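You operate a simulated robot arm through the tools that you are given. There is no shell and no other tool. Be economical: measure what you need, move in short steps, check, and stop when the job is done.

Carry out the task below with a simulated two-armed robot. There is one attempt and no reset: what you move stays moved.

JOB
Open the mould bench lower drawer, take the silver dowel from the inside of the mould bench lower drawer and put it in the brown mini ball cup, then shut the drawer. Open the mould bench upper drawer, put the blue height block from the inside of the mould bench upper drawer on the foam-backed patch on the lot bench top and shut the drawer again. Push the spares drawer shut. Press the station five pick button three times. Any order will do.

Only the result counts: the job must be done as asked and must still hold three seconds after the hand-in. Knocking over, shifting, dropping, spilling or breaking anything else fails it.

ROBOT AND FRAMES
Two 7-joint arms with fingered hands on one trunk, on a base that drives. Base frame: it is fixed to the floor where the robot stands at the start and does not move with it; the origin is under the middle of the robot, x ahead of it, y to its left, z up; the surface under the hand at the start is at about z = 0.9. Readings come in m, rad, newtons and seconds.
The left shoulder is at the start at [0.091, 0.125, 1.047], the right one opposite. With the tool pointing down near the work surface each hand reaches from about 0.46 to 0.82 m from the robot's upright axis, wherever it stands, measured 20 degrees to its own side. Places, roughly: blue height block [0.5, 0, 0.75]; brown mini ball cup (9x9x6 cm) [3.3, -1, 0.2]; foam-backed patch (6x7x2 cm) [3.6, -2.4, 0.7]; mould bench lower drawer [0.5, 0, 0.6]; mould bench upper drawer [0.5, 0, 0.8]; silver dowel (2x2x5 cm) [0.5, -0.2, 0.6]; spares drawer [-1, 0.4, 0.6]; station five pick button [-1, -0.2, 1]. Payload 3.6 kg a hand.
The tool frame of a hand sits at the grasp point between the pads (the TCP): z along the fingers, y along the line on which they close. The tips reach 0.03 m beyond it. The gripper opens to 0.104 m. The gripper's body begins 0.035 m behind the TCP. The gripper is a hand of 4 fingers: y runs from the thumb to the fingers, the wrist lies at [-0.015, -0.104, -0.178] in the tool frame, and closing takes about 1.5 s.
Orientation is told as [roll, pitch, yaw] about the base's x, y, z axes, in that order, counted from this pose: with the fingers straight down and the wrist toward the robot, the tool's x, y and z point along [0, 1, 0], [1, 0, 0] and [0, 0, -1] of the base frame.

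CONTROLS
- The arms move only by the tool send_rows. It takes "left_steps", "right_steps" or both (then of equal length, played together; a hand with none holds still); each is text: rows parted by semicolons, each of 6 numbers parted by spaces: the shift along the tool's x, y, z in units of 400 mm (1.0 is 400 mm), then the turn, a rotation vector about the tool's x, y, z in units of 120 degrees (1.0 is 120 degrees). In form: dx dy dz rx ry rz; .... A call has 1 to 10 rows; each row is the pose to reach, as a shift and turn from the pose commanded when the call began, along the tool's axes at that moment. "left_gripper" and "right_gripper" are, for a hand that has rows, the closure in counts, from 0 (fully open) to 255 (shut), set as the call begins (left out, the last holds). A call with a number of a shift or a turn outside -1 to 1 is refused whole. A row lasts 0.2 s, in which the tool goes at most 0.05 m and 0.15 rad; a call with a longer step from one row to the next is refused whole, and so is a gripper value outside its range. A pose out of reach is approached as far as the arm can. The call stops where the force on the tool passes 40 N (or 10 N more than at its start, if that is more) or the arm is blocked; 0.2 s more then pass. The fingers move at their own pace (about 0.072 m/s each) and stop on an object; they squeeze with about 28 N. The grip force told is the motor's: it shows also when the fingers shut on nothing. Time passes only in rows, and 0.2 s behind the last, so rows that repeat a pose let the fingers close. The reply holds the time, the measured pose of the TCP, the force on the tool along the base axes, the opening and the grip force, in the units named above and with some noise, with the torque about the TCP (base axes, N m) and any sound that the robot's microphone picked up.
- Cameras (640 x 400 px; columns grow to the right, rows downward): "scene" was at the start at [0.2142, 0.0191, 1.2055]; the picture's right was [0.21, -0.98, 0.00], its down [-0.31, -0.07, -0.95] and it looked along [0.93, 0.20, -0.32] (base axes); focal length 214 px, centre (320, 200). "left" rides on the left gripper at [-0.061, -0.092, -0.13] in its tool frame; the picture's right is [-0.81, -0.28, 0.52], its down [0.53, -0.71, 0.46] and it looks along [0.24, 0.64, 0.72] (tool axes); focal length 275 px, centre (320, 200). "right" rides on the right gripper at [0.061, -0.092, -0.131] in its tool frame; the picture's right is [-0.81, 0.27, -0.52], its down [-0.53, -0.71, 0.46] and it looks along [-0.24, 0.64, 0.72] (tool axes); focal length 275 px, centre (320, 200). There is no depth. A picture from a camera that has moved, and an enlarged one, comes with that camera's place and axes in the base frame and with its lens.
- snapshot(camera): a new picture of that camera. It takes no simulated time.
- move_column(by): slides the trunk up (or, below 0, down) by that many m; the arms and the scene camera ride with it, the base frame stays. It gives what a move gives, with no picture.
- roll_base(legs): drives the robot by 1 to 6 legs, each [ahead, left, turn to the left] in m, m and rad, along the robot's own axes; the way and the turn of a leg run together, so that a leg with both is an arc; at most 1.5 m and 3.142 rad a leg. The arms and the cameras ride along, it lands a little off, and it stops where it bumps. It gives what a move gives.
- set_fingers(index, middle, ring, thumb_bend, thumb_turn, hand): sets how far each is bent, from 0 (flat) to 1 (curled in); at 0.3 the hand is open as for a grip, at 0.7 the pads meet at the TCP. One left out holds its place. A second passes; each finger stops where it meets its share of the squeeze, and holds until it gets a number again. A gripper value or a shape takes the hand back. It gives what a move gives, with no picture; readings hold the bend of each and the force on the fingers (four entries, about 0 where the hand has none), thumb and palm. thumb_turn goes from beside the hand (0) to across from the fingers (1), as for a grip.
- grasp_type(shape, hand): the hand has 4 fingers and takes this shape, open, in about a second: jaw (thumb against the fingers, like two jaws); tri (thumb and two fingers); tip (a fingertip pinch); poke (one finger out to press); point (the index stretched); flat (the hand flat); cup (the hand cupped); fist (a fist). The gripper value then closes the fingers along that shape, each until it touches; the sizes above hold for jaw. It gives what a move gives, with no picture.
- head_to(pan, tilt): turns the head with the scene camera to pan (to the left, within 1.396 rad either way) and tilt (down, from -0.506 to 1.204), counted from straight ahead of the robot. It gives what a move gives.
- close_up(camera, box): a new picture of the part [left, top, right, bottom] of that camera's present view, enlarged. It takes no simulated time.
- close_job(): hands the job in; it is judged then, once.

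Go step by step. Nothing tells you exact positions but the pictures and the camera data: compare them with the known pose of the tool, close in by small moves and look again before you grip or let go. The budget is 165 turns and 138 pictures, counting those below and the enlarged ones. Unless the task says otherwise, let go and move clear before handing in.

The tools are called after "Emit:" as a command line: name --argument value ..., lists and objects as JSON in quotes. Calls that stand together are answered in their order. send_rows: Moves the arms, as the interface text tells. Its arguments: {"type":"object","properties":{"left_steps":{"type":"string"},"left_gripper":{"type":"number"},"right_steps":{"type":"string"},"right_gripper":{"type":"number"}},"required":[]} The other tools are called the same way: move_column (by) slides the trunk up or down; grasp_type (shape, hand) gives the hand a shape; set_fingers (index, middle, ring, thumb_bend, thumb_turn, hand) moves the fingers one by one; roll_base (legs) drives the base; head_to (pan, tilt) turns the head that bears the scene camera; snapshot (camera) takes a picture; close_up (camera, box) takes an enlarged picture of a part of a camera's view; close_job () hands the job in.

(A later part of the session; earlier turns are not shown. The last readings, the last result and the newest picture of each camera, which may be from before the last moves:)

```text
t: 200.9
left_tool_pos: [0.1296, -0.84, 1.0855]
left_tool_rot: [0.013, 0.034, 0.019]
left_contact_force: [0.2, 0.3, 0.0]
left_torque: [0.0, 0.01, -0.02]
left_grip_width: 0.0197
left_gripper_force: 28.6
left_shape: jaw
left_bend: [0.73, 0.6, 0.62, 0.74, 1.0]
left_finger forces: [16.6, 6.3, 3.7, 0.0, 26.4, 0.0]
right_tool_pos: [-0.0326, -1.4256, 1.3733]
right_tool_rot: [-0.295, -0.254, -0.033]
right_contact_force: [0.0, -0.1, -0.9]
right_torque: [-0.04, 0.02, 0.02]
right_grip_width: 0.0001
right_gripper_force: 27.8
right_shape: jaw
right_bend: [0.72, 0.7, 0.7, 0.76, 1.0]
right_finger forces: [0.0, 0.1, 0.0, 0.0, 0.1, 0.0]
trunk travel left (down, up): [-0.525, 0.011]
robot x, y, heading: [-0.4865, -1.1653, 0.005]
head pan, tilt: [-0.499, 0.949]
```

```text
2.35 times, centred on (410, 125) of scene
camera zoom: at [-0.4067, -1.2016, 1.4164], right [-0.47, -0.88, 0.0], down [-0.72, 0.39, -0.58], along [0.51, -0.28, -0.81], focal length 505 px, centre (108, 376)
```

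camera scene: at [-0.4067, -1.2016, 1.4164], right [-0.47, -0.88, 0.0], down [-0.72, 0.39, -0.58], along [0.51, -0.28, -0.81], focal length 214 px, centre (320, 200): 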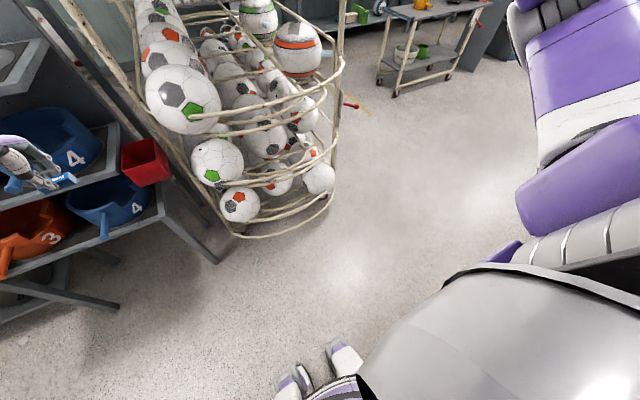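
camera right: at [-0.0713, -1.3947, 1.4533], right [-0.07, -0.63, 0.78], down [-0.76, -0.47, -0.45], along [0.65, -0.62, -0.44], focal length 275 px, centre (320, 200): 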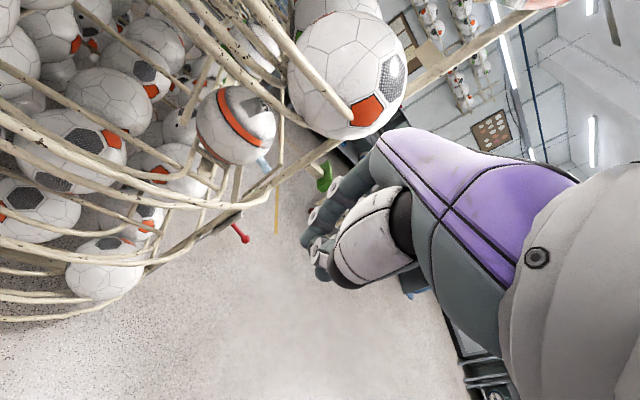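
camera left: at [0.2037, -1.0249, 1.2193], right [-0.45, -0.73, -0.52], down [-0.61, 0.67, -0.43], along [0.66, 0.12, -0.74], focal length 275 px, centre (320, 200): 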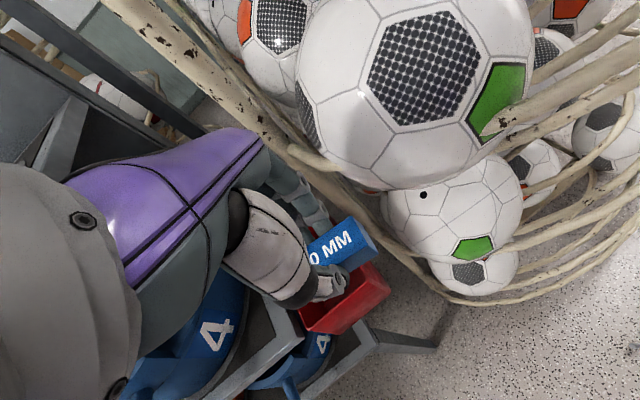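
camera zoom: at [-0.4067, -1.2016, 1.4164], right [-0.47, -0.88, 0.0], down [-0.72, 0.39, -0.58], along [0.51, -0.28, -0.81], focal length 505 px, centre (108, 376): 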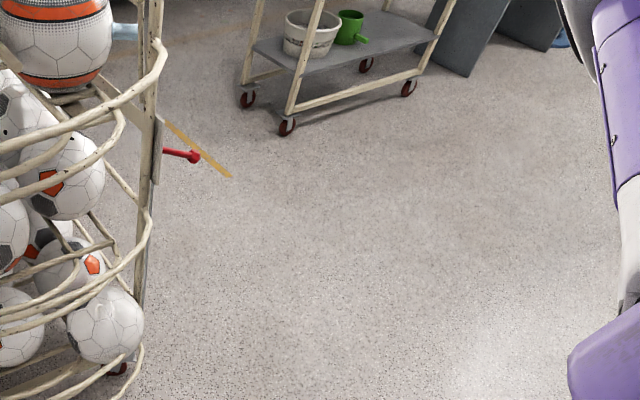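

I found the dowel on the floor at about [0.235, −1.07]. Since the right hand is free now, I'll first go shut the upper drawer with a right fist, then come back for the dowel.

Emit:
grasp_type --shape "fist" --hand "right"

Emit:
roll_base --legs '[[0.03, 0.7, 0], [0, 0.72, 0]]'

Emit:
move_column --by -0.42

Emit:
head_to --pan -0.3 --tilt 0.7

Emit:
send_rows --right_steps "0 0 0.03 0 0.06 0; 0 0 0.06 -0.03 0.12 0; 0 0 0.1 -0.06 0.14 0; 0 0 0.1 -0.08 0.14 0"

Emit:
snapshot --camera "scene"

```text
t: 201.8
left_tool_pos: [0.1281, -0.8393, 1.085]
left_tool_rot: [0.013, 0.031, 0.018]
left_contact_force: [-0.6, 0.3, -0.6]
left_torque: [0.01, 0.0, -0.01]
left_grip_width: 0.0197
left_gripper_force: 27.7
left_shape: jaw
left_bend: [0.73, 0.6, 0.62, 0.74, 1.0]
left_finger forces: [16.5, 6.3, 3.5, 0.1, 26.4, 0.1]
right_tool_pos: [-0.0339, -1.4241, 1.3723]
right_tool_rot: [-0.295, -0.253, -0.033]
right_contact_force: [-0.3, -0.1, 0.9]
right_torque: [-0.02, 0.02, 0.02]
right_grip_width: 0.0001
right_gripper_force: 0.1
right_shape: fist
right_bend: [0.86, 1.0, 1.0, 0.85, 1.0]
right_finger forces: [0.0, 0.0, 0.0, 0.0, 0.0, 0.0]
trunk travel left (down, up): [-0.525, 0.011]
robot x, y, heading: [-0.4859, -1.1639, 0.001]
head pan, tilt: [-0.499, 0.949]
```

```text
t: 214.6
left_tool_pos: [0.1581, 0.5737, 1.0866]
left_tool_rot: [0.013, 0.035, 0.018]
left_contact_force: [0.0, -0.1, 0.4]
left_torque: [0.05, 0.03, -0.01]
left_grip_width: 0.0197
left_gripper_force: 28.1
left_shape: jaw
left_bend: [0.73, 0.6, 0.62, 0.74, 1.0]
left_finger forces: [16.6, 6.3, 3.6, 0.0, 26.3, 0.1]
right_tool_pos: [-0.0037, -0.0113, 1.3727]
right_tool_rot: [-0.295, -0.252, -0.033]
right_contact_force: [-0.1, -0.2, -0.9]
right_torque: [-0.01, 0.03, 0.01]
right_grip_width: 0.0003
right_gripper_force: 0.0
right_shape: fist
right_bend: [0.87, 1.0, 1.0, 0.86, 1.0]
right_finger forces: [0.0, 0.0, 0.1, 0.0, 0.0, 0.0]
trunk travel left (down, up): [-0.525, 0.011]
robot x, y, heading: [-0.4554, 0.2472, 0.006]
head pan, tilt: [-0.499, 0.949]
```

```text
refused: -0.42 is not a number from -0.4 to 0.4
```

```text
t: 215.4
left_tool_pos: [0.1575, 0.573, 1.085]
left_tool_rot: [0.013, 0.033, 0.018]
left_contact_force: [0.1, 0.2, -1.1]
left_torque: [0.02, 0.02, 0.0]
left_grip_width: 0.0197
left_gripper_force: 27.8
left_shape: jaw
left_bend: [0.73, 0.6, 0.62, 0.74, 1.0]
left_finger forces: [16.6, 6.3, 3.6, 0.0, 26.4, 0.0]
right_tool_pos: [-0.0038, -0.0099, 1.3739]
right_tool_rot: [-0.296, -0.252, -0.031]
right_contact_force: [0.1, -0.3, 0.5]
right_torque: [-0.02, 0.01, 0.0]
right_grip_width: 0.0
right_gripper_force: 0.0
right_shape: fist
right_bend: [0.87, 1.0, 1.0, 0.86, 1.0]
right_finger forces: [0.1, 0.1, 0.0, 0.0, 0.0, 0.0]
trunk travel left (down, up): [-0.525, 0.011]
robot x, y, heading: [-0.4604, 0.2452, 0.007]
head pan, tilt: [-0.3, 0.7]
```

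```text
t: 216.4
left_tool_pos: [0.1593, 0.5735, 1.0857]
left_tool_rot: [0.013, 0.034, 0.017]
left_contact_force: [-0.2, -0.5, -1.2]
left_torque: [0.0, 0.0, 0.01]
left_grip_width: 0.0196
left_gripper_force: 28.2
left_shape: jaw
left_bend: [0.73, 0.6, 0.62, 0.74, 1.0]
left_finger forces: [16.7, 6.4, 3.5, 0.0, 26.4, 0.1]
right_tool_pos: [0.0039, -0.023, 1.3366]
right_tool_rot: [-0.007, -0.418, -0.006]
right_contact_force: [-0.1, -0.5, 0.1]
right_torque: [-0.03, 0.0, 0.02]
right_grip_width: 0.0
right_gripper_force: 0.0
right_shape: fist
right_bend: [0.87, 1.0, 1.0, 0.86, 1.0]
right_finger forces: [0.0, 0.0, 0.0, 0.0, 0.0, 0.0]
trunk travel left (down, up): [-0.525, 0.011]
robot x, y, heading: [-0.455, 0.2466, 0.003]
head pan, tilt: [-0.3, 0.7]
```

```text
26 pictures are left
camera scene: at [-0.3605, 0.223, 1.4363], right [-0.29, -0.96, 0.0], down [-0.62, 0.19, -0.77], along [0.73, -0.22, -0.64], focal length 214 px, centre (320, 200)
```

scene: 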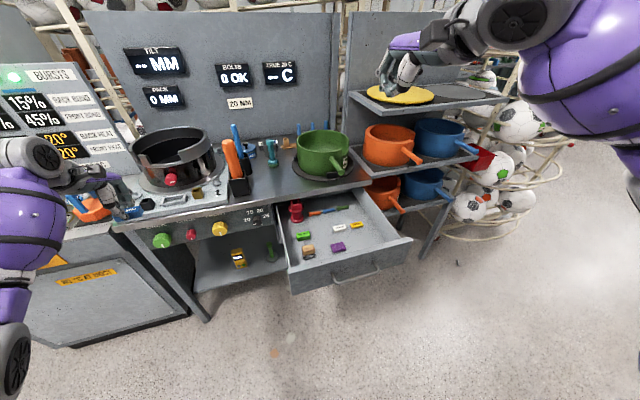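

The upper drawer is still out. I'll back off so the right fist is in front of the drawer, lower the trunk, and then push.

Emit:
roll_base --legs '[[-0.14, 0, 0]]'

Emit:
move_column --by -0.4

Emit:
send_rows --right_steps "0 -0.04 0.09 0 0 0; 0 -0.08 0.18 0 0 0; 0 -0.12 0.27 0 0 0; 0 -0.125 0.285 0 0 0"

Emit:
snapshot --camera "scene"

```text
t: 217.7
left_tool_pos: [0.0188, 0.5759, 1.0846]
left_tool_rot: [0.012, 0.034, 0.021]
left_contact_force: [-0.3, 0.0, 0.1]
left_torque: [0.02, 0.02, 0.01]
left_grip_width: 0.0194
left_gripper_force: 28.3
left_shape: jaw
left_bend: [0.73, 0.6, 0.62, 0.74, 1.0]
left_finger forces: [16.5, 6.3, 3.5, 0.1, 26.4, 0.0]
right_tool_pos: [-0.1343, -0.0212, 1.3361]
right_tool_rot: [-0.011, -0.417, -0.001]
right_contact_force: [-0.6, -0.4, 0.0]
right_torque: [0.0, 0.04, -0.02]
right_grip_width: 0.0
right_gripper_force: 0.0
right_shape: fist
right_bend: [0.87, 1.0, 1.0, 0.86, 1.0]
right_finger forces: [0.1, 0.0, 0.0, 0.0, 0.0, 0.0]
trunk travel left (down, up): [-0.525, 0.011]
robot x, y, heading: [-0.5959, 0.242, 0.01]
head pan, tilt: [-0.3, 0.7]
```

```text
t: 221.6
left_tool_pos: [0.0196, 0.5759, 0.6856]
left_tool_rot: [0.01, 0.033, 0.021]
left_contact_force: [0.3, -0.6, -0.2]
left_torque: [0.01, -0.02, 0.05]
left_grip_width: 0.0195
left_gripper_force: 27.8
left_shape: jaw
left_bend: [0.73, 0.61, 0.62, 0.74, 1.0]
left_finger forces: [16.7, 6.3, 3.5, 0.0, 26.3, 0.0]
right_tool_pos: [-0.1343, -0.0222, 0.9363]
right_tool_rot: [-0.012, -0.42, -0.002]
right_contact_force: [0.4, 0.8, 0.3]
right_torque: [0.02, 0.01, 0.01]
right_grip_width: 0.0
right_gripper_force: 0.1
right_shape: fist
right_bend: [0.87, 1.0, 1.0, 0.85, 1.0]
right_finger forces: [0.0, 0.1, 0.0, 0.1, 0.0, 0.1]
trunk travel left (down, up): [-0.125, 0.411]
robot x, y, heading: [-0.5927, 0.2494, 0.011]
head pan, tilt: [-0.3, 0.7]
```

```text
t: 222.6
left_tool_pos: [0.0188, 0.5748, 0.6859]
left_tool_rot: [0.012, 0.033, 0.021]
left_contact_force: [-0.2, 0.8, -0.5]
left_torque: [0.04, 0.02, 0.0]
left_grip_width: 0.0192
left_gripper_force: 27.9
left_shape: jaw
left_bend: [0.73, 0.61, 0.62, 0.74, 1.0]
left_finger forces: [16.7, 6.3, 3.5, 0.0, 26.3, 0.0]
right_tool_pos: [-0.0904, -0.048, 0.8276]
right_tool_rot: [-0.009, -0.416, -0.002]
right_contact_force: [0.1, 1.2, -0.1]
right_torque: [0.02, -0.03, 0.01]
right_grip_width: 0.0
right_gripper_force: 0.1
right_shape: fist
right_bend: [0.87, 1.0, 1.0, 0.85, 1.0]
right_finger forces: [0.0, 0.1, 0.0, 0.0, 0.0, 0.1]
right hand out of reach, approached as far as the arm can: row 1, 2, 3, 4
trunk travel left (down, up): [-0.125, 0.411]
robot x, y, heading: [-0.5936, 0.2469, 0.007]
head pan, tilt: [-0.3, 0.7]
```

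```text
25 pictures are left
camera scene: at [-0.3415, 0.2236, 1.0077], right [-0.29, -0.96, 0.0], down [-0.62, 0.19, -0.76], along [0.73, -0.22, -0.64], focal length 214 px, centre (320, 200)
```

scene: 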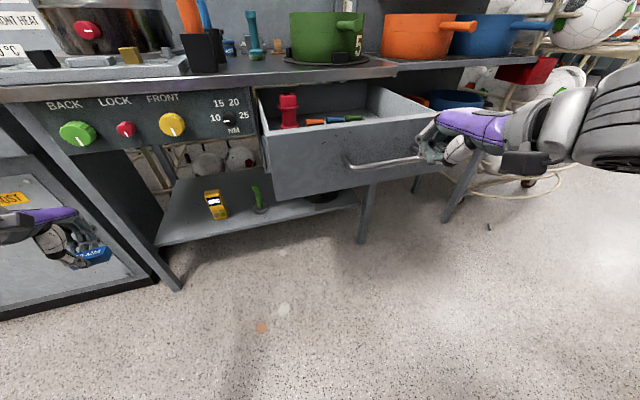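

The fist is in front of the upper handle. Pushing gently with the arm.

Emit:
send_rows --right_steps "0.02 0.04 0.04 0 0 0; 0.04 0.09 0.065 0 0 0; 0.06 0.15 0.09 0 0 0; 0.075 0.21 0.12 0 0 0; 0.075 0.27 0.147 0 0 0; 0.075 0.33 0.175 0 0 0; 0.075 0.39 0.2 0 0 0; 0.075 0.44 0.222 0 0 0; 0.075 0.48 0.24 0 0 0; 0.075 0.5 0.25 0 0 0"

Emit:
roll_base --legs '[[0.12, 0, 0]]'

Emit:
snapshot --camera "scene"

```text
t: 224.8
left_tool_pos: [0.0189, 0.5748, 0.6855]
left_tool_rot: [0.011, 0.034, 0.022]
left_contact_force: [-0.1, -0.5, -0.3]
left_torque: [-0.01, 0.0, 0.02]
left_grip_width: 0.0195
left_gripper_force: 27.5
left_shape: jaw
left_bend: [0.73, 0.61, 0.62, 0.74, 1.0]
left_finger forces: [16.7, 6.3, 3.5, 0.0, 26.3, 0.0]
right_tool_pos: [0.133, -0.0209, 0.8175]
right_tool_rot: [-0.01, -0.419, -0.003]
right_contact_force: [-1.2, 0.3, -0.3]
right_torque: [0.03, -0.01, 0.0]
right_grip_width: 0.0002
right_gripper_force: 0.1
right_shape: fist
right_bend: [0.87, 1.0, 1.0, 0.85, 1.0]
right_finger forces: [1.0, 0.0, 0.0, 0.1, 0.0, 0.0]
trunk travel left (down, up): [-0.125, 0.411]
robot x, y, heading: [-0.5973, 0.2465, 0.01]
head pan, tilt: [-0.3, 0.7]
```

```text
t: 226.0
left_tool_pos: [0.1401, 0.5751, 0.6842]
left_tool_rot: [0.014, 0.034, 0.021]
left_contact_force: [-0.9, -0.4, -0.4]
left_torque: [0.02, 0.01, -0.01]
left_grip_width: 0.0197
left_gripper_force: 27.9
left_shape: jaw
left_bend: [0.73, 0.61, 0.62, 0.74, 1.0]
left_finger forces: [16.7, 6.3, 3.5, 0.1, 26.2, 0.0]
right_tool_pos: [0.2547, -0.0192, 0.8169]
right_tool_rot: [-0.012, -0.415, -0.004]
right_contact_force: [-0.2, 0.1, -0.5]
right_torque: [0.02, 0.02, -0.02]
right_grip_width: 0.0001
right_gripper_force: 0.0
right_shape: fist
right_bend: [0.87, 1.0, 1.0, 0.86, 1.0]
right_finger forces: [0.1, 0.1, 0.1, 0.1, 0.0, 0.0]
trunk travel left (down, up): [-0.125, 0.411]
robot x, y, heading: [-0.4756, 0.2476, 0.011]
head pan, tilt: [-0.3, 0.7]
```

```text
24 pictures are left
camera scene: at [-0.221, 0.2241, 1.0076], right [-0.29, -0.96, 0.0], down [-0.62, 0.19, -0.76], along [0.73, -0.22, -0.64], focal length 214 px, centre (320, 200)
```

scene: 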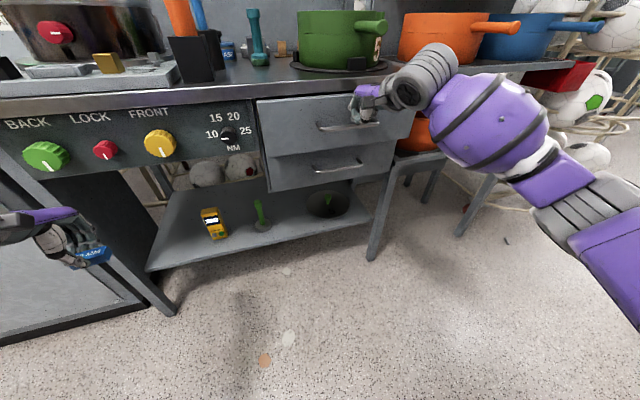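

Emit:
send_rows --right_steps "0 0.015 0.04 0 0 0; 0 0.05 0.055 0 0 0; 0 0.085 0.07 0 0 0; 0 0.12 0.085 0 0 0; 0 0.15 0.098 0 0 0; 0 0.18 0.112 0 0 0; 0 0.21 0.125 0 0 0"

Emit:
close_up --camera "scene" --box '[230, 60, 450, 220]'

```text
t: 227.0
left_tool_pos: [0.1379, 0.5745, 0.6869]
left_tool_rot: [0.01, 0.03, 0.018]
left_contact_force: [0.4, 1.1, 1.0]
left_torque: [0.01, -0.02, 0.02]
left_grip_width: 0.0195
left_gripper_force: 27.9
left_shape: jaw
left_bend: [0.73, 0.61, 0.62, 0.74, 1.0]
left_finger forces: [16.7, 6.4, 3.5, 0.1, 26.2, 0.1]
right_tool_pos: [0.2991, -0.0193, 0.8147]
right_tool_rot: [-0.009, -0.429, 0.003]
right_contact_force: [-28.5, 2.7, 7.5]
right_torque: [-0.17, -1.42, 0.31]
right_grip_width: 0.0
right_gripper_force: 0.1
right_shape: fist
right_bend: [0.89, 1.0, 1.0, 0.89, 1.0]
right_finger forces: [29.2, 0.0, 0.1, 0.0, 0.1, 0.1]
trunk travel left (down, up): [-0.125, 0.411]
robot x, y, heading: [-0.4752, 0.2483, 0.007]
head pan, tilt: [-0.3, 0.7]
stopped in row 4 (right hand): the force on the tool passed its limit at 68 N (the readings are from after the stop); the commanded pose is now the measured one
```

```text
2.50 times, centred on (340, 140) of scene
camera zoom: at [-0.225, 0.224, 1.0083], right [-0.29, -0.96, 0.0], down [-0.61, 0.19, -0.77], along [0.73, -0.22, -0.64], focal length 536 px, centre (270, 350)
```

zoom: 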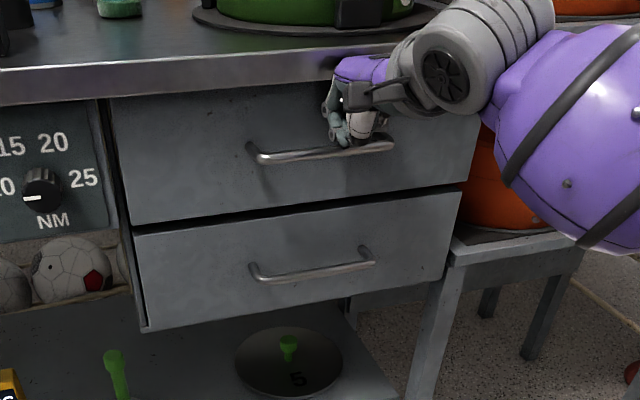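

Both bench drawers are now shut. Next: retreat the right arm, open its hand, and drive to the dowel on the floor, approaching at 45° so that the fingers close across its axis.

Emit:
send_rows --right_steps "0 -0.09 -0.04 0 0 0; 0 -0.18 -0.08 0 0 0; 0 -0.27 -0.12 0 0 0; 0 -0.366 -0.162 0.05 0 0; 0 -0.366 -0.162 0.12 0 0; 0 -0.366 -0.162 0.18 0 0; 0 -0.366 -0.162 0.2 0 0"

Emit:
grasp_type --shape "jaw" --hand "right"

Emit:
roll_base --legs '[[-0.06, 0, 0], [0, -0.75, 0], [0, -0.745, 0]]'

Emit:
head_to --pan -0.3 --tilt 1.0

Emit:
roll_base --legs '[[0, 0, 0.785]]'

Emit:
snapshot --camera "scene"

```text
t: 228.6
left_tool_pos: [0.1389, 0.5747, 0.6841]
left_tool_rot: [0.013, 0.033, 0.02]
left_contact_force: [-0.5, -0.1, 0.0]
left_torque: [-0.02, -0.01, 0.01]
left_grip_width: 0.0193
left_gripper_force: 28.3
left_shape: jaw
left_bend: [0.73, 0.61, 0.62, 0.74, 1.0]
left_finger forces: [16.7, 6.3, 3.5, 0.0, 26.3, 0.1]
right_tool_pos: [0.1436, -0.0211, 0.8097]
right_tool_rot: [-0.008, 0.001, -0.006]
right_contact_force: [-0.6, 0.2, -0.9]
right_torque: [0.0, -0.04, 0.01]
right_grip_width: 0.0
right_gripper_force: 0.0
right_shape: fist
right_bend: [0.88, 1.0, 1.0, 0.87, 1.0]
right_finger forces: [0.0, 0.0, 0.0, 0.0, 0.0, 0.0]
trunk travel left (down, up): [-0.125, 0.411]
robot x, y, heading: [-0.4754, 0.2487, 0.0]
head pan, tilt: [-0.3, 0.7]
```

```text
t: 229.5
left_tool_pos: [0.1396, 0.5743, 0.6855]
left_tool_rot: [0.01, 0.034, 0.02]
left_contact_force: [0.1, 0.5, 0.1]
left_torque: [-0.03, 0.01, -0.01]
left_grip_width: 0.0199
left_gripper_force: 27.9
left_shape: jaw
left_bend: [0.73, 0.61, 0.62, 0.74, 1.0]
left_finger forces: [16.8, 6.4, 3.5, 0.0, 26.3, 0.0]
right_tool_pos: [0.144, -0.0218, 0.809]
right_tool_rot: [-0.008, -0.004, -0.004]
right_contact_force: [-0.8, 0.5, -0.8]
right_torque: [-0.01, 0.02, -0.01]
right_grip_width: 0.1033
right_gripper_force: 0.1
right_shape: jaw
right_bend: [0.3, 0.3, 0.3, 0.3, 0.97]
right_finger forces: [0.1, 0.1, 0.1, 0.0, 0.0, 0.0]
trunk travel left (down, up): [-0.125, 0.411]
robot x, y, heading: [-0.4736, 0.2471, 0.004]
head pan, tilt: [-0.3, 0.7]
```

```text
t: 243.5
left_tool_pos: [0.0831, -0.9179, 0.6853]
left_tool_rot: [0.01, 0.033, 0.02]
left_contact_force: [-0.6, -0.7, 0.0]
left_torque: [0.01, 0.0, -0.05]
left_grip_width: 0.0198
left_gripper_force: 28.0
left_shape: jaw
left_bend: [0.73, 0.61, 0.62, 0.74, 1.0]
left_finger forces: [16.7, 6.2, 3.5, 0.2, 26.3, 0.1]
right_tool_pos: [0.0871, -1.5144, 0.8079]
right_tool_rot: [-0.01, -0.003, -0.007]
right_contact_force: [0.0, 0.6, -0.2]
right_torque: [0.02, -0.02, 0.02]
right_grip_width: 0.1034
right_gripper_force: 0.1
right_shape: jaw
right_bend: [0.3, 0.3, 0.3, 0.3, 0.97]
right_finger forces: [0.0, 0.0, 0.0, 0.0, 0.0, 0.0]
trunk travel left (down, up): [-0.125, 0.411]
robot x, y, heading: [-0.5324, -1.2464, 0.008]
head pan, tilt: [-0.3, 0.7]
```

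```text
t: 244.3
left_tool_pos: [0.0832, -0.918, 0.6878]
left_tool_rot: [0.01, 0.034, 0.02]
left_contact_force: [-0.4, -0.3, -0.1]
left_torque: [-0.01, 0.02, 0.05]
left_grip_width: 0.0195
left_gripper_force: 27.9
left_shape: jaw
left_bend: [0.73, 0.61, 0.62, 0.74, 1.0]
left_finger forces: [16.8, 6.2, 3.5, 0.0, 26.3, 0.0]
right_tool_pos: [0.0863, -1.5142, 0.8088]
right_tool_rot: [-0.008, -0.003, -0.006]
right_contact_force: [0.0, 0.1, 1.2]
right_torque: [0.0, 0.02, 0.01]
right_grip_width: 0.104
right_gripper_force: 0.0
right_shape: jaw
right_bend: [0.3, 0.3, 0.3, 0.3, 0.97]
right_finger forces: [0.0, 0.1, 0.0, 0.0, 0.0, 0.1]
trunk travel left (down, up): [-0.125, 0.411]
robot x, y, heading: [-0.5318, -1.242, 0.003]
head pan, tilt: [-0.3, 1.0]
```

```text
t: 246.8
left_tool_pos: [-0.333, -0.577, 0.6863]
left_tool_rot: [0.01, 0.033, 0.81]
left_contact_force: [1.0, 0.7, 0.1]
left_torque: [0.02, -0.01, 0.03]
left_grip_width: 0.0194
left_gripper_force: 27.7
left_shape: jaw
left_bend: [0.73, 0.61, 0.63, 0.74, 1.0]
left_finger forces: [16.4, 6.2, 3.5, 0.1, 25.8, 0.0]
right_tool_pos: [0.0937, -0.9933, 0.8093]
right_tool_rot: [-0.008, -0.003, 0.785]
right_contact_force: [-0.2, -0.2, 0.4]
right_torque: [0.02, 0.01, 0.01]
right_grip_width: 0.1038
right_gripper_force: 0.1
right_shape: jaw
right_bend: [0.3, 0.3, 0.3, 0.3, 0.97]
right_finger forces: [0.1, 0.0, 0.0, 0.0, 0.0, 0.1]
trunk travel left (down, up): [-0.125, 0.411]
robot x, y, heading: [-0.5345, -1.2428, 0.798]
head pan, tilt: [-0.3, 1.0]
```

```text
22 pictures are left
camera scene: at [-0.3501, -1.0873, 0.9843], right [0.48, -0.88, 0.0], down [-0.74, -0.4, -0.54], along [0.48, 0.26, -0.84], focal length 214 px, centre (320, 200)
```

scene: 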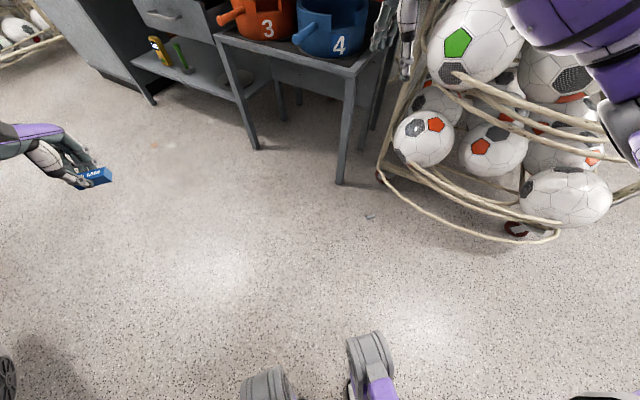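

Dowel confirmed at ≈[0.24, −1.065]. I'll reposition the base so it lies 0.47 m ahead on the right-hand side, lower the trunk, and start lowering the arm.

Emit:
roll_base --legs '[[0.197, -0.191, 0]]'

Emit:
move_column --by -0.12

Emit:
send_rows --right_steps "0.01 -0.037 0.1 0 0 0; 0.02 -0.074 0.2 0 0 0; 0.03 -0.11 0.3 0 0 0; 0.04 -0.147 0.4 0 0 0; 0.05 -0.184 0.5 0 0 0; 0.06 -0.22 0.6 0 0 0; 0.07 -0.257 0.7 0 0 0; 0.08 -0.294 0.8 0 0 0; 0.0875 -0.331 0.9 0 0 0; 0.0875 -0.3675 0.98 0 0 0"

Emit:
snapshot --camera "scene"

Emit:
snapshot --camera "right"

```text
t: 248.6
left_tool_pos: [-0.1384, -0.5721, 0.6868]
left_tool_rot: [0.01, 0.033, 0.811]
left_contact_force: [0.3, 0.9, 0.2]
left_torque: [0.03, -0.01, 0.01]
left_grip_width: 0.0195
left_gripper_force: 28.0
left_shape: jaw
left_bend: [0.73, 0.61, 0.63, 0.74, 1.0]
left_finger forces: [16.4, 6.2, 3.5, 0.1, 25.9, 0.0]
right_tool_pos: [0.2782, -0.9841, 0.808]
right_tool_rot: [-0.001, 0.004, 0.817]
right_contact_force: [-10.0, -3.2, 2.3]
right_torque: [-0.39, -0.19, -0.21]
right_grip_width: 0.1037
right_gripper_force: 0.0
right_shape: jaw
right_bend: [0.3, 0.3, 0.4, 0.3, 0.98]
right_finger forces: [0.1, 0.0, 12.2, 0.0, 0.0, 4.8]
trunk travel left (down, up): [-0.125, 0.411]
robot x, y, heading: [-0.3391, -1.2372, 0.799]
head pan, tilt: [-0.3, 1.0]
stopped in leg 1: the force on the tool passed its limit at 70 N (the readings are from after the stop); the commanded pose is now the measured one
```

```text
t: 250.1
left_tool_pos: [-0.1391, -0.5706, 0.5655]
left_tool_rot: [0.011, 0.034, 0.81]
left_contact_force: [0.9, -0.6, -0.7]
left_torque: [-0.04, 0.01, 0.0]
left_grip_width: 0.0197
left_gripper_force: 27.3
left_shape: jaw
left_bend: [0.73, 0.61, 0.63, 0.74, 1.0]
left_finger forces: [16.5, 6.1, 3.3, 0.0, 26.0, 0.0]
right_tool_pos: [0.2801, -0.9828, 0.6869]
right_tool_rot: [-0.003, 0.004, 0.814]
right_contact_force: [-4.1, 7.1, 5.2]
right_torque: [-0.68, -0.44, 0.12]
right_grip_width: 0.1037
right_gripper_force: 0.0
right_shape: jaw
right_bend: [0.3, 0.3, 0.3, 0.3, 0.98]
right_finger forces: [0.1, 0.0, 0.1, 0.1, 0.0, 8.1]
trunk travel left (down, up): [-0.005, 0.531]
robot x, y, heading: [-0.3386, -1.2348, 0.798]
head pan, tilt: [-0.3, 1.0]
```

```text
t: 252.3
left_tool_pos: [-0.1373, -0.571, 0.5652]
left_tool_rot: [0.011, 0.033, 0.812]
left_contact_force: [0.0, -0.9, -0.4]
left_torque: [0.0, -0.02, 0.0]
left_grip_width: 0.0196
left_gripper_force: 28.4
left_shape: jaw
left_bend: [0.73, 0.61, 0.63, 0.74, 1.0]
left_finger forces: [16.4, 6.2, 3.4, 0.0, 25.9, 0.1]
right_tool_pos: [0.1818, -1.044, 0.3865]
right_tool_rot: [-0.003, 0.006, 0.817]
right_contact_force: [-0.2, 0.1, -0.2]
right_torque: [-0.03, 0.01, -0.01]
right_grip_width: 0.1038
right_gripper_force: 0.0
right_shape: jaw
right_bend: [0.3, 0.3, 0.3, 0.3, 0.98]
right_finger forces: [0.0, 0.1, 0.1, 0.0, 0.0, 0.0]
right hand out of reach, approached as far as the arm can: row 8, 9, 10
trunk travel left (down, up): [-0.005, 0.531]
robot x, y, heading: [-0.3353, -1.2406, 0.798]
head pan, tilt: [-0.3, 1.0]
```

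```text
21 pictures are left
camera scene: at [-0.1316, -1.0572, 0.8699], right [0.48, -0.88, 0.0], down [-0.74, -0.4, -0.54], along [0.47, 0.26, -0.84], focal length 214 px, centre (320, 200)
```

scene: 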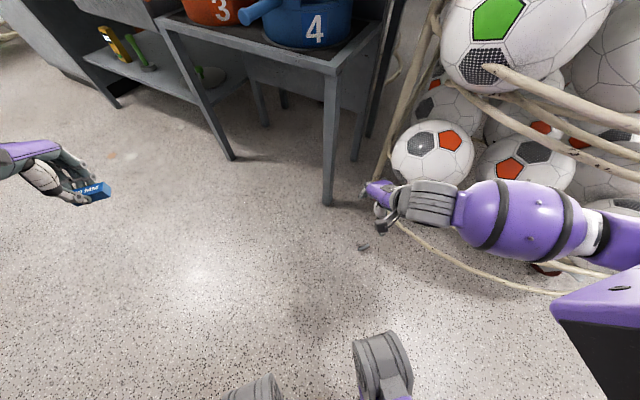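

```text
20 pictures are left
camera right: at [0.0751, -1.0689, 0.5168], right [0.78, -0.35, 0.52], down [-0.1, -0.89, -0.45], along [0.62, 0.3, -0.73], focal length 275 px, centre (320, 200)
```

right: 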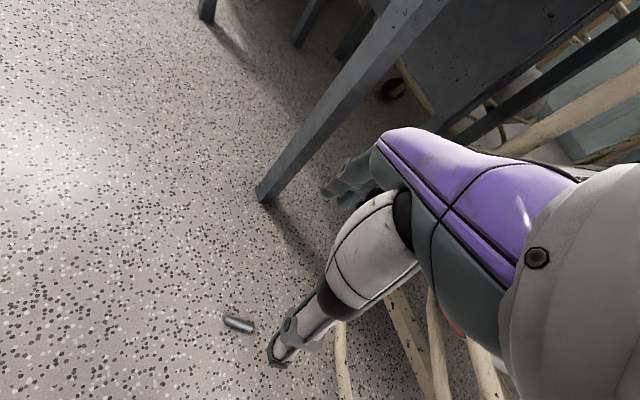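

The dowel is at ≈[0.235, −1.065] right by the hand. I'll go down along a path slightly farther out (the arm was too folded), aligning laterally and yawing the hand to cross the dowel.

Emit:
send_rows --right_steps "-0.03 0.06 0.07 0 0 -0.05; -0.06 0.11 0.15 0 0 -0.1; -0.09 0.15 0.25 0 0 -0.143; -0.12 0.18 0.35 0 0 -0.143; -0.147 0.19 0.45 0 0 -0.143; -0.147 0.17 0.55 0 0 -0.143; -0.147 0.14 0.65 0 0 -0.143; -0.147 0.11 0.7 0 0 -0.143; -0.147 0.11 0.7 0 0 -0.143"

Emit:
snapshot --camera "right"

```text
t: 253.6
left_tool_pos: [-0.1396, -0.5708, 0.5654]
left_tool_rot: [0.013, 0.036, 0.813]
left_contact_force: [0.1, 0.0, 0.3]
left_torque: [0.02, -0.02, 0.01]
left_grip_width: 0.0195
left_gripper_force: 27.3
left_shape: jaw
left_bend: [0.73, 0.61, 0.63, 0.74, 1.0]
left_finger forces: [16.4, 6.2, 3.5, 0.1, 25.8, 0.0]
right_tool_pos: [0.2619, -1.0186, 0.2076]
right_tool_rot: [0.015, -0.003, 1.138]
right_contact_force: [-6.0, 2.4, -0.5]
right_torque: [-0.06, -0.32, 0.13]
right_grip_width: 0.1038
right_gripper_force: 0.0
right_shape: jaw
right_bend: [0.3, 0.3, 0.3, 0.3, 0.98]
right_finger forces: [0.0, 0.0, 5.5, 0.0, 0.1, 0.5]
trunk travel left (down, up): [-0.005, 0.531]
robot x, y, heading: [-0.3396, -1.2403, 0.799]
head pan, tilt: [-0.3, 1.0]
stopped in row 6 (right hand): the force on the tool passed its limit at 43 N (the readings are from after the stop); the commanded pose is now the measured one
```

```text
19 pictures are left
camera right: at [0.17, -1.0794, 0.3373], right [0.86, -0.1, 0.51], down [0.18, -0.87, -0.47], along [0.48, 0.49, -0.73], focal length 275 px, centre (320, 200)
```

right: 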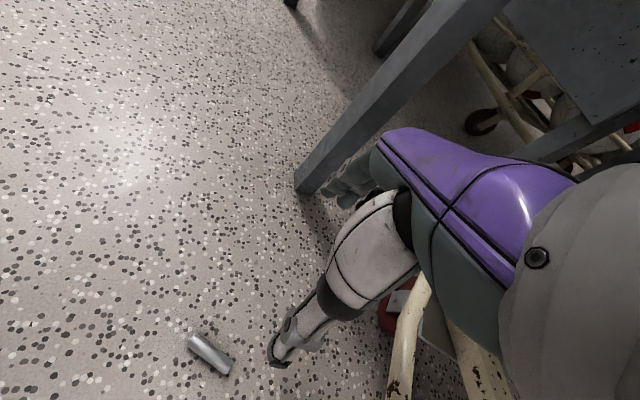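

The fingertips touched a shelf leg, so I back off 5 cm over the dowel and then go down in small steps.

Emit:
send_rows --right_steps "-0.006 -0.07 0 0 0 0; -0.012 -0.135 0.02 0 0 0; -0.012 -0.135 0.12 0 0 0; -0.012 -0.135 0.22 0 0 0; -0.012 -0.135 0.3 0 0 0; -0.012 -0.135 0.3 0 0 0"

Emit:
snapshot --camera "right"

```text
t: 255.0
left_tool_pos: [-0.1391, -0.5717, 0.5646]
left_tool_rot: [0.013, 0.033, 0.815]
left_contact_force: [0.1, 0.3, -1.4]
left_torque: [0.0, 0.04, -0.03]
left_grip_width: 0.0196
left_gripper_force: 27.6
left_shape: jaw
left_bend: [0.73, 0.61, 0.63, 0.74, 1.0]
left_finger forces: [16.4, 6.1, 3.5, 0.0, 25.9, 0.0]
right_tool_pos: [0.2434, -1.069, 0.0882]
right_tool_rot: [0.016, -0.005, 1.135]
right_contact_force: [-0.2, 0.4, -0.8]
right_torque: [0.0, 0.02, 0.0]
right_grip_width: 0.1036
right_gripper_force: 0.1
right_shape: jaw
right_bend: [0.3, 0.3, 0.3, 0.3, 0.98]
right_finger forces: [0.1, 0.1, 0.1, 0.0, 0.0, 0.1]
trunk travel left (down, up): [-0.005, 0.531]
robot x, y, heading: [-0.3394, -1.2416, 0.805]
head pan, tilt: [-0.3, 1.0]
```

```text
18 pictures are left
camera right: at [0.1515, -1.1284, 0.2179], right [0.86, -0.1, 0.51], down [0.18, -0.87, -0.47], along [0.48, 0.49, -0.72], focal length 275 px, centre (320, 200)
```

right: 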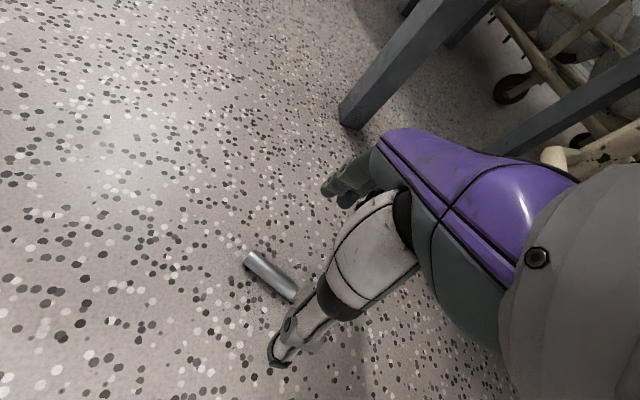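

The dowel sits between thumb and fingers. Lowering the last 5 cm and closing.

Emit:
send_rows --right_steps "-0.003 -0.01 0.06 0 0 0; -0.004 -0.012 0.11 0 0 0; -0.004 -0.012 0.132 0 0 0; -0.004 -0.012 0.132 0 0 0"

Emit:
snapshot --camera "right"

```text
t: 256.0
left_tool_pos: [-0.139, -0.571, 0.5656]
left_tool_rot: [0.011, 0.033, 0.814]
left_contact_force: [0.6, 0.1, -0.2]
left_torque: [0.0, 0.03, -0.01]
left_grip_width: 0.0195
left_gripper_force: 28.0
left_shape: jaw
left_bend: [0.73, 0.61, 0.63, 0.74, 1.0]
left_finger forces: [16.3, 6.2, 3.5, 0.0, 25.9, 0.0]
right_tool_pos: [0.2268, -1.0678, 0.0741]
right_tool_rot: [0.014, -0.004, 1.135]
right_contact_force: [-0.4, 0.0, -1.1]
right_torque: [0.02, 0.0, -0.01]
right_grip_width: 0.1038
right_gripper_force: 0.0
right_shape: jaw
right_bend: [0.3, 0.3, 0.3, 0.3, 0.98]
right_finger forces: [0.0, 0.1, 0.1, 0.0, 0.1, 0.1]
right hand out of reach, approached as far as the arm can: row 1, 2, 3, 4
trunk travel left (down, up): [-0.005, 0.531]
robot x, y, heading: [-0.338, -1.2402, 0.8]
head pan, tilt: [-0.3, 1.0]
```

```text
17 pictures are left
camera right: at [0.1335, -1.1265, 0.2048], right [0.86, -0.1, 0.51], down [0.18, -0.87, -0.47], along [0.49, 0.49, -0.73], focal length 275 px, centre (320, 200)
```

right: 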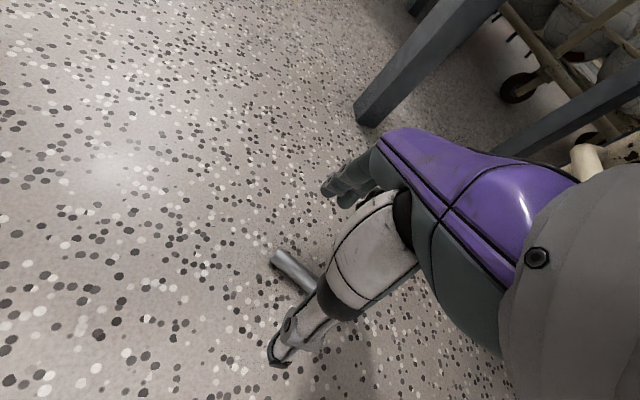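

The arm is at its limit here; I'll pull the hand back 8 cm and drive the base forward 8 cm so it can reach lower.

Emit:
send_rows --right_steps "0.009 -0.063 -0.02 0 0 0; 0.018 -0.126 -0.02 0 0 0; 0.026 -0.189 -0.02 0 0 0; 0.026 -0.189 -0.02 0 0 0"

Emit:
roll_base --legs '[[0.08, 0, 0]]'

Emit:
snapshot --camera "right"

```text
t: 257.0
left_tool_pos: [-0.1388, -0.5717, 0.5657]
left_tool_rot: [0.012, 0.034, 0.812]
left_contact_force: [1.0, 0.3, -0.3]
left_torque: [0.0, 0.02, 0.0]
left_grip_width: 0.0196
left_gripper_force: 28.1
left_shape: jaw
left_bend: [0.73, 0.61, 0.63, 0.74, 1.0]
left_finger forces: [16.3, 6.3, 3.5, 0.1, 25.9, 0.0]
right_tool_pos: [0.1839, -1.1311, 0.0844]
right_tool_rot: [0.011, -0.004, 1.135]
right_contact_force: [0.0, -0.4, 0.3]
right_torque: [-0.01, 0.02, 0.04]
right_grip_width: 0.1041
right_gripper_force: 0.0
right_shape: jaw
right_bend: [0.3, 0.3, 0.3, 0.3, 0.98]
right_finger forces: [0.1, 0.0, 0.1, 0.1, 0.1, 0.0]
trunk travel left (down, up): [-0.005, 0.531]
robot x, y, heading: [-0.3389, -1.2399, 0.801]
head pan, tilt: [-0.3, 1.0]
```

```text
t: 258.0
left_tool_pos: [-0.0824, -0.5114, 0.566]
left_tool_rot: [0.013, 0.033, 0.813]
left_contact_force: [0.2, 0.0, 1.0]
left_torque: [-0.02, -0.01, 0.03]
left_grip_width: 0.0194
left_gripper_force: 27.3
left_shape: jaw
left_bend: [0.73, 0.61, 0.63, 0.74, 1.0]
left_finger forces: [16.5, 6.2, 3.4, 0.0, 26.0, 0.1]
right_tool_pos: [0.2398, -1.0722, 0.0828]
right_tool_rot: [0.015, -0.004, 1.134]
right_contact_force: [-0.6, 0.2, -0.9]
right_torque: [-0.03, 0.02, 0.02]
right_grip_width: 0.1038
right_gripper_force: 0.0
right_shape: jaw
right_bend: [0.3, 0.3, 0.3, 0.3, 0.98]
right_finger forces: [0.0, 0.0, 0.0, 0.1, 0.0, 0.0]
trunk travel left (down, up): [-0.005, 0.531]
robot x, y, heading: [-0.2835, -1.1802, 0.8]
head pan, tilt: [-0.3, 1.0]
```

```text
16 pictures are left
camera right: at [0.1481, -1.1315, 0.2136], right [0.86, -0.1, 0.51], down [0.18, -0.87, -0.46], along [0.49, 0.49, -0.73], focal length 275 px, centre (320, 200)
```

right: 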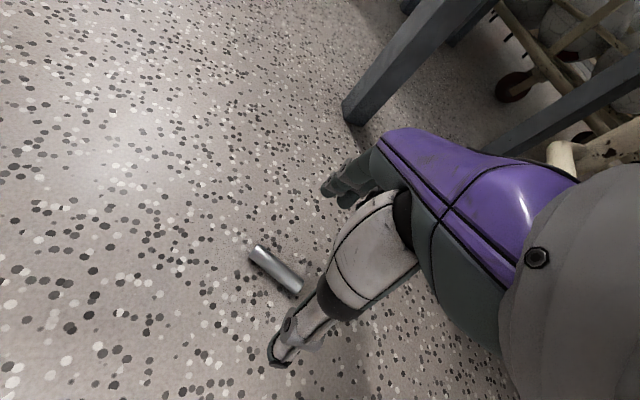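

Well centered now. Lowering and then closing.

Emit:
send_rows --right_steps "-0.008 0 0.05 0 0 0; -0.012 0 0.09 0 0 0; -0.012 0 0.122 0 0 0; -0.012 0 0.122 0 0 0"

Emit:
send_rows --right_steps "0 0 0 0 0 0; 0 0 0 0 0 0; 0 0 0 0 0 0; 0 0 0 0 0 0; 0 0 0 0 0 0; 0 0 0 0 0 0; 0 0 0 0 0 0; 0 0 0 0 0 0" --right_gripper 255

Emit:
snapshot --camera "right"

```text
t: 259.0
left_tool_pos: [-0.0826, -0.5134, 0.5656]
left_tool_rot: [0.013, 0.034, 0.814]
left_contact_force: [0.0, 0.4, -0.5]
left_torque: [0.01, 0.01, 0.03]
left_grip_width: 0.0195
left_gripper_force: 28.6
left_shape: jaw
left_bend: [0.73, 0.61, 0.63, 0.74, 1.0]
left_finger forces: [16.5, 6.2, 3.5, 0.0, 25.9, 0.1]
right_tool_pos: [0.2449, -1.0717, 0.0485]
right_tool_rot: [0.014, -0.004, 1.136]
right_contact_force: [-0.1, 0.2, 0.4]
right_torque: [-0.02, 0.0, -0.02]
right_grip_width: 0.1039
right_gripper_force: 0.0
right_shape: jaw
right_bend: [0.3, 0.3, 0.3, 0.3, 0.98]
right_finger forces: [0.0, 0.1, 0.0, 0.0, 0.0, 0.0]
right hand out of reach, approached as far as the arm can: row 3, 4
trunk travel left (down, up): [-0.005, 0.531]
robot x, y, heading: [-0.2793, -1.1791, 0.793]
head pan, tilt: [-0.3, 1.0]
```

```text
t: 260.8
left_tool_pos: [-0.0829, -0.5132, 0.5654]
left_tool_rot: [0.014, 0.033, 0.813]
left_contact_force: [-0.7, -0.3, -0.3]
left_torque: [0.03, 0.0, 0.01]
left_grip_width: 0.0195
left_gripper_force: 27.7
left_shape: jaw
left_bend: [0.73, 0.61, 0.63, 0.74, 1.0]
left_finger forces: [16.4, 6.2, 3.5, 0.1, 25.9, 0.0]
right_tool_pos: [0.2439, -1.0728, 0.0495]
right_tool_rot: [0.013, -0.004, 1.135]
right_contact_force: [-0.3, -0.5, 0.5]
right_torque: [0.03, -0.01, 0.01]
right_grip_width: 0.0001
right_gripper_force: 27.9
right_shape: jaw
right_bend: [0.7, 0.7, 0.7, 0.47, 1.0]
right_finger forces: [0.0, 0.0, 0.0, 0.0, 0.0, 0.0]
trunk travel left (down, up): [-0.005, 0.531]
robot x, y, heading: [-0.2827, -1.1786, 0.795]
head pan, tilt: [-0.3, 1.0]
```

```text
15 pictures are left
camera right: at [0.1521, -1.1318, 0.179], right [0.86, -0.1, 0.51], down [0.18, -0.87, -0.46], along [0.49, 0.49, -0.73], focal length 275 px, centre (320, 200)
```

right: 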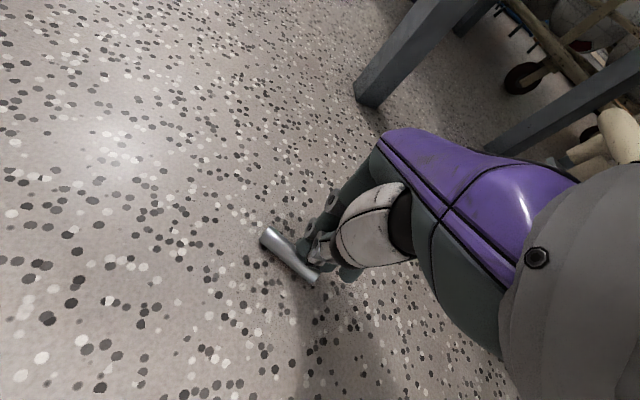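

The fingers closed just above the dowel — still 1.5 cm too high. I'll open, lift a little, shift the hand left while moving the base right (a better arm posture), and check.

Emit:
send_rows --right_steps "0 0 -0.06 0 0 0; 0 0 -0.06 0 0 0; 0 0 -0.06 0 0 0; 0 0 -0.06 0 0 0; 0.08 0.009 -0.06 0 0 0; 0.17 0.018 -0.06 0 0 0; 0.25 0.028 -0.06 0 0 0; 0.331 0.037 -0.06 0 0 0; 0.331 0.037 -0.06 0 0 0" --right_gripper 0

Emit:
roll_base --legs '[[0.03, -0.13, 0]]'

Emit:
snapshot --camera "right"

```text
t: 262.8
left_tool_pos: [-0.0832, -0.5137, 0.566]
left_tool_rot: [0.012, 0.034, 0.815]
left_contact_force: [-0.2, -0.4, -0.3]
left_torque: [-0.03, -0.01, -0.02]
left_grip_width: 0.0195
left_gripper_force: 28.0
left_shape: jaw
left_bend: [0.73, 0.61, 0.63, 0.74, 1.0]
left_finger forces: [16.4, 6.2, 3.5, 0.0, 25.9, 0.0]
right_tool_pos: [0.1394, -1.0062, 0.0717]
right_tool_rot: [0.024, 0.0, 1.139]
right_contact_force: [0.5, -0.1, 0.1]
right_torque: [0.01, 0.02, 0.01]
right_grip_width: 0.1038
right_gripper_force: 0.0
right_shape: jaw
right_bend: [0.3, 0.3, 0.3, 0.3, 0.98]
right_finger forces: [0.1, 0.0, 0.0, 0.0, 0.0, 0.0]
right hand out of reach, approached as far as the arm can: row 8, 9
trunk travel left (down, up): [-0.005, 0.531]
robot x, y, heading: [-0.2797, -1.1797, 0.796]
head pan, tilt: [-0.3, 1.0]
```

```text
t: 264.6
left_tool_pos: [0.0321, -0.5826, 0.5655]
left_tool_rot: [0.012, 0.036, 0.815]
left_contact_force: [0.3, 0.3, -0.2]
left_torque: [0.02, 0.0, 0.0]
left_grip_width: 0.0196
left_gripper_force: 28.1
left_shape: jaw
left_bend: [0.73, 0.61, 0.63, 0.74, 1.0]
left_finger forces: [16.4, 6.3, 3.6, 0.0, 25.9, 0.0]
right_tool_pos: [0.2543, -1.0755, 0.073]
right_tool_rot: [0.023, -0.002, 1.137]
right_contact_force: [-0.1, 0.5, 0.5]
right_torque: [0.01, 0.0, 0.0]
right_grip_width: 0.1038
right_gripper_force: 0.1
right_shape: jaw
right_bend: [0.3, 0.3, 0.3, 0.3, 0.98]
right_finger forces: [0.1, 0.0, 0.0, 0.0, 0.0, 0.0]
trunk travel left (down, up): [-0.005, 0.531]
robot x, y, heading: [-0.1691, -1.2497, 0.8]
head pan, tilt: [-0.3, 1.0]
```

```text
14 pictures are left
camera right: at [0.1639, -1.1347, 0.2031], right [0.86, -0.1, 0.5], down [0.18, -0.87, -0.47], along [0.48, 0.49, -0.73], focal length 275 px, centre (320, 200)
```

right: 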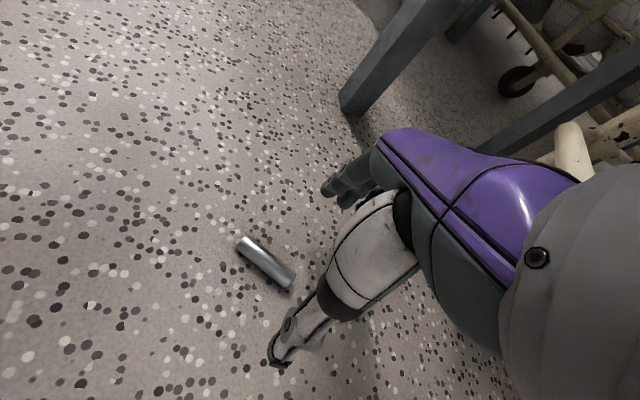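

Emit:
send_rows --right_steps "0.02 -0.01 0.03 0 0 0; 0.02 -0.01 0.07 0 0 0; 0.02 -0.01 0.1 0 0 0; 0.02 -0.01 0.1 0 0 0"

Emit:
send_rows --right_steps "0 0 0 0 0 0; 0 0 0 0 0 0; 0 0 0 0 0 0; 0 0 0 0 0 0; 0 0 0 0 0 0; 0 0 0 0 0 0; 0 0 0 0 0 0; 0 0 0 0 0 0" --right_gripper 255

```text
t: 265.6
left_tool_pos: [0.0308, -0.5827, 0.5654]
left_tool_rot: [0.014, 0.032, 0.814]
left_contact_force: [0.3, 0.0, 0.7]
left_torque: [0.04, 0.03, -0.01]
left_grip_width: 0.0195
left_gripper_force: 28.5
left_shape: jaw
left_bend: [0.73, 0.61, 0.63, 0.74, 1.0]
left_finger forces: [16.4, 6.2, 3.4, 0.0, 25.9, 0.1]
right_tool_pos: [0.2448, -1.0736, 0.0319]
right_tool_rot: [0.025, -0.004, 1.14]
right_contact_force: [-0.2, 0.2, 0.3]
right_torque: [0.01, -0.02, 0.01]
right_grip_width: 0.1036
right_gripper_force: 0.1
right_shape: jaw
right_bend: [0.3, 0.3, 0.3, 0.3, 0.98]
right_finger forces: [0.1, 0.1, 0.0, 0.0, 0.0, 0.0]
trunk travel left (down, up): [-0.005, 0.531]
robot x, y, heading: [-0.1666, -1.2488, 0.799]
head pan, tilt: [-0.3, 1.0]
```

```text
t: 267.4
left_tool_pos: [0.0315, -0.5819, 0.5653]
left_tool_rot: [0.011, 0.032, 0.816]
left_contact_force: [-0.4, 0.5, -0.3]
left_torque: [0.01, -0.04, 0.02]
left_grip_width: 0.0197
left_gripper_force: 27.9
left_shape: jaw
left_bend: [0.73, 0.61, 0.63, 0.74, 1.0]
left_finger forces: [16.4, 6.2, 3.5, 0.1, 25.9, 0.0]
right_tool_pos: [0.2441, -1.0739, 0.0323]
right_tool_rot: [0.025, -0.001, 1.137]
right_contact_force: [-0.6, -1.4, 4.0]
right_torque: [-0.02, 0.01, 0.0]
right_grip_width: 0.0085
right_gripper_force: 28.6
right_shape: jaw
right_bend: [0.72, 0.68, 0.7, 0.74, 1.0]
right_finger forces: [13.9, 8.3, 0.0, 0.0, 23.9, 0.0]
trunk travel left (down, up): [-0.005, 0.531]
robot x, y, heading: [-0.1636, -1.2513, 0.794]
head pan, tilt: [-0.3, 1.0]
```

The dowel is gripped by index, middle and thumb. Lift slightly, back away from shelf and rack, then check.

Emit:
move_column --by 0.06

Emit:
roll_base --legs '[[-0.22, 0, 0]]'

Emit:
snapshot --camera "right"

```text
t: 268.4
left_tool_pos: [0.0309, -0.5829, 0.6255]
left_tool_rot: [0.011, 0.031, 0.814]
left_contact_force: [-0.6, 0.2, -0.8]
left_torque: [0.04, 0.03, -0.06]
left_grip_width: 0.0193
left_gripper_force: 28.2
left_shape: jaw
left_bend: [0.73, 0.61, 0.63, 0.74, 1.0]
left_finger forces: [16.4, 6.2, 3.5, 0.0, 25.9, 0.0]
right_tool_pos: [0.2446, -1.0741, 0.0921]
right_tool_rot: [0.024, -0.001, 1.139]
right_contact_force: [0.6, -0.3, -0.4]
right_torque: [-0.02, -0.03, -0.03]
right_grip_width: 0.0081
right_gripper_force: 28.4
right_shape: jaw
right_bend: [0.72, 0.68, 0.7, 0.74, 1.0]
right_finger forces: [13.2, 8.7, 0.0, 0.0, 22.0, 0.0]
trunk travel left (down, up): [-0.065, 0.471]
robot x, y, heading: [-0.1684, -1.2486, 0.8]
head pan, tilt: [-0.3, 1.0]
```

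```text
t: 270.1
left_tool_pos: [-0.1214, -0.7392, 0.6257]
left_tool_rot: [0.011, 0.033, 0.817]
left_contact_force: [0.2, -0.5, 0.4]
left_torque: [-0.03, 0.03, 0.0]
left_grip_width: 0.0194
left_gripper_force: 28.1
left_shape: jaw
left_bend: [0.73, 0.61, 0.63, 0.74, 1.0]
left_finger forces: [16.5, 6.2, 3.5, 0.0, 25.9, 0.0]
right_tool_pos: [0.0934, -1.2301, 0.0925]
right_tool_rot: [0.024, -0.002, 1.139]
right_contact_force: [-0.4, 0.6, -0.9]
right_torque: [-0.02, -0.03, 0.0]
right_grip_width: 0.0083
right_gripper_force: 28.1
right_shape: jaw
right_bend: [0.72, 0.68, 0.7, 0.74, 1.0]
right_finger forces: [13.1, 8.8, 0.0, 0.0, 22.1, 0.0]
trunk travel left (down, up): [-0.065, 0.471]
robot x, y, heading: [-0.3194, -1.4047, 0.801]
head pan, tilt: [-0.3, 1.0]
```

```text
13 pictures are left
camera right: at [0.0018, -1.2911, 0.2234], right [0.86, -0.1, 0.5], down [0.18, -0.87, -0.47], along [0.48, 0.49, -0.73], focal length 275 px, centre (320, 200)
```

right: 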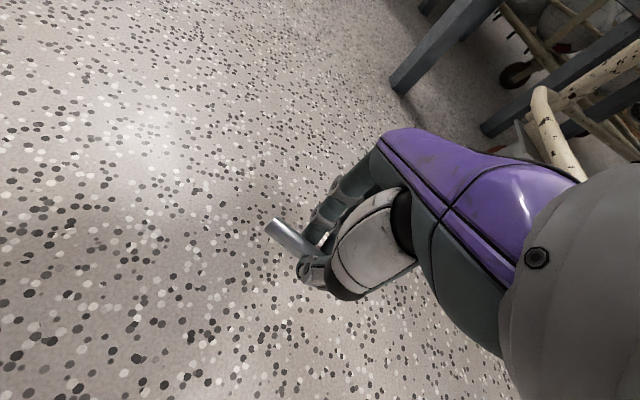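

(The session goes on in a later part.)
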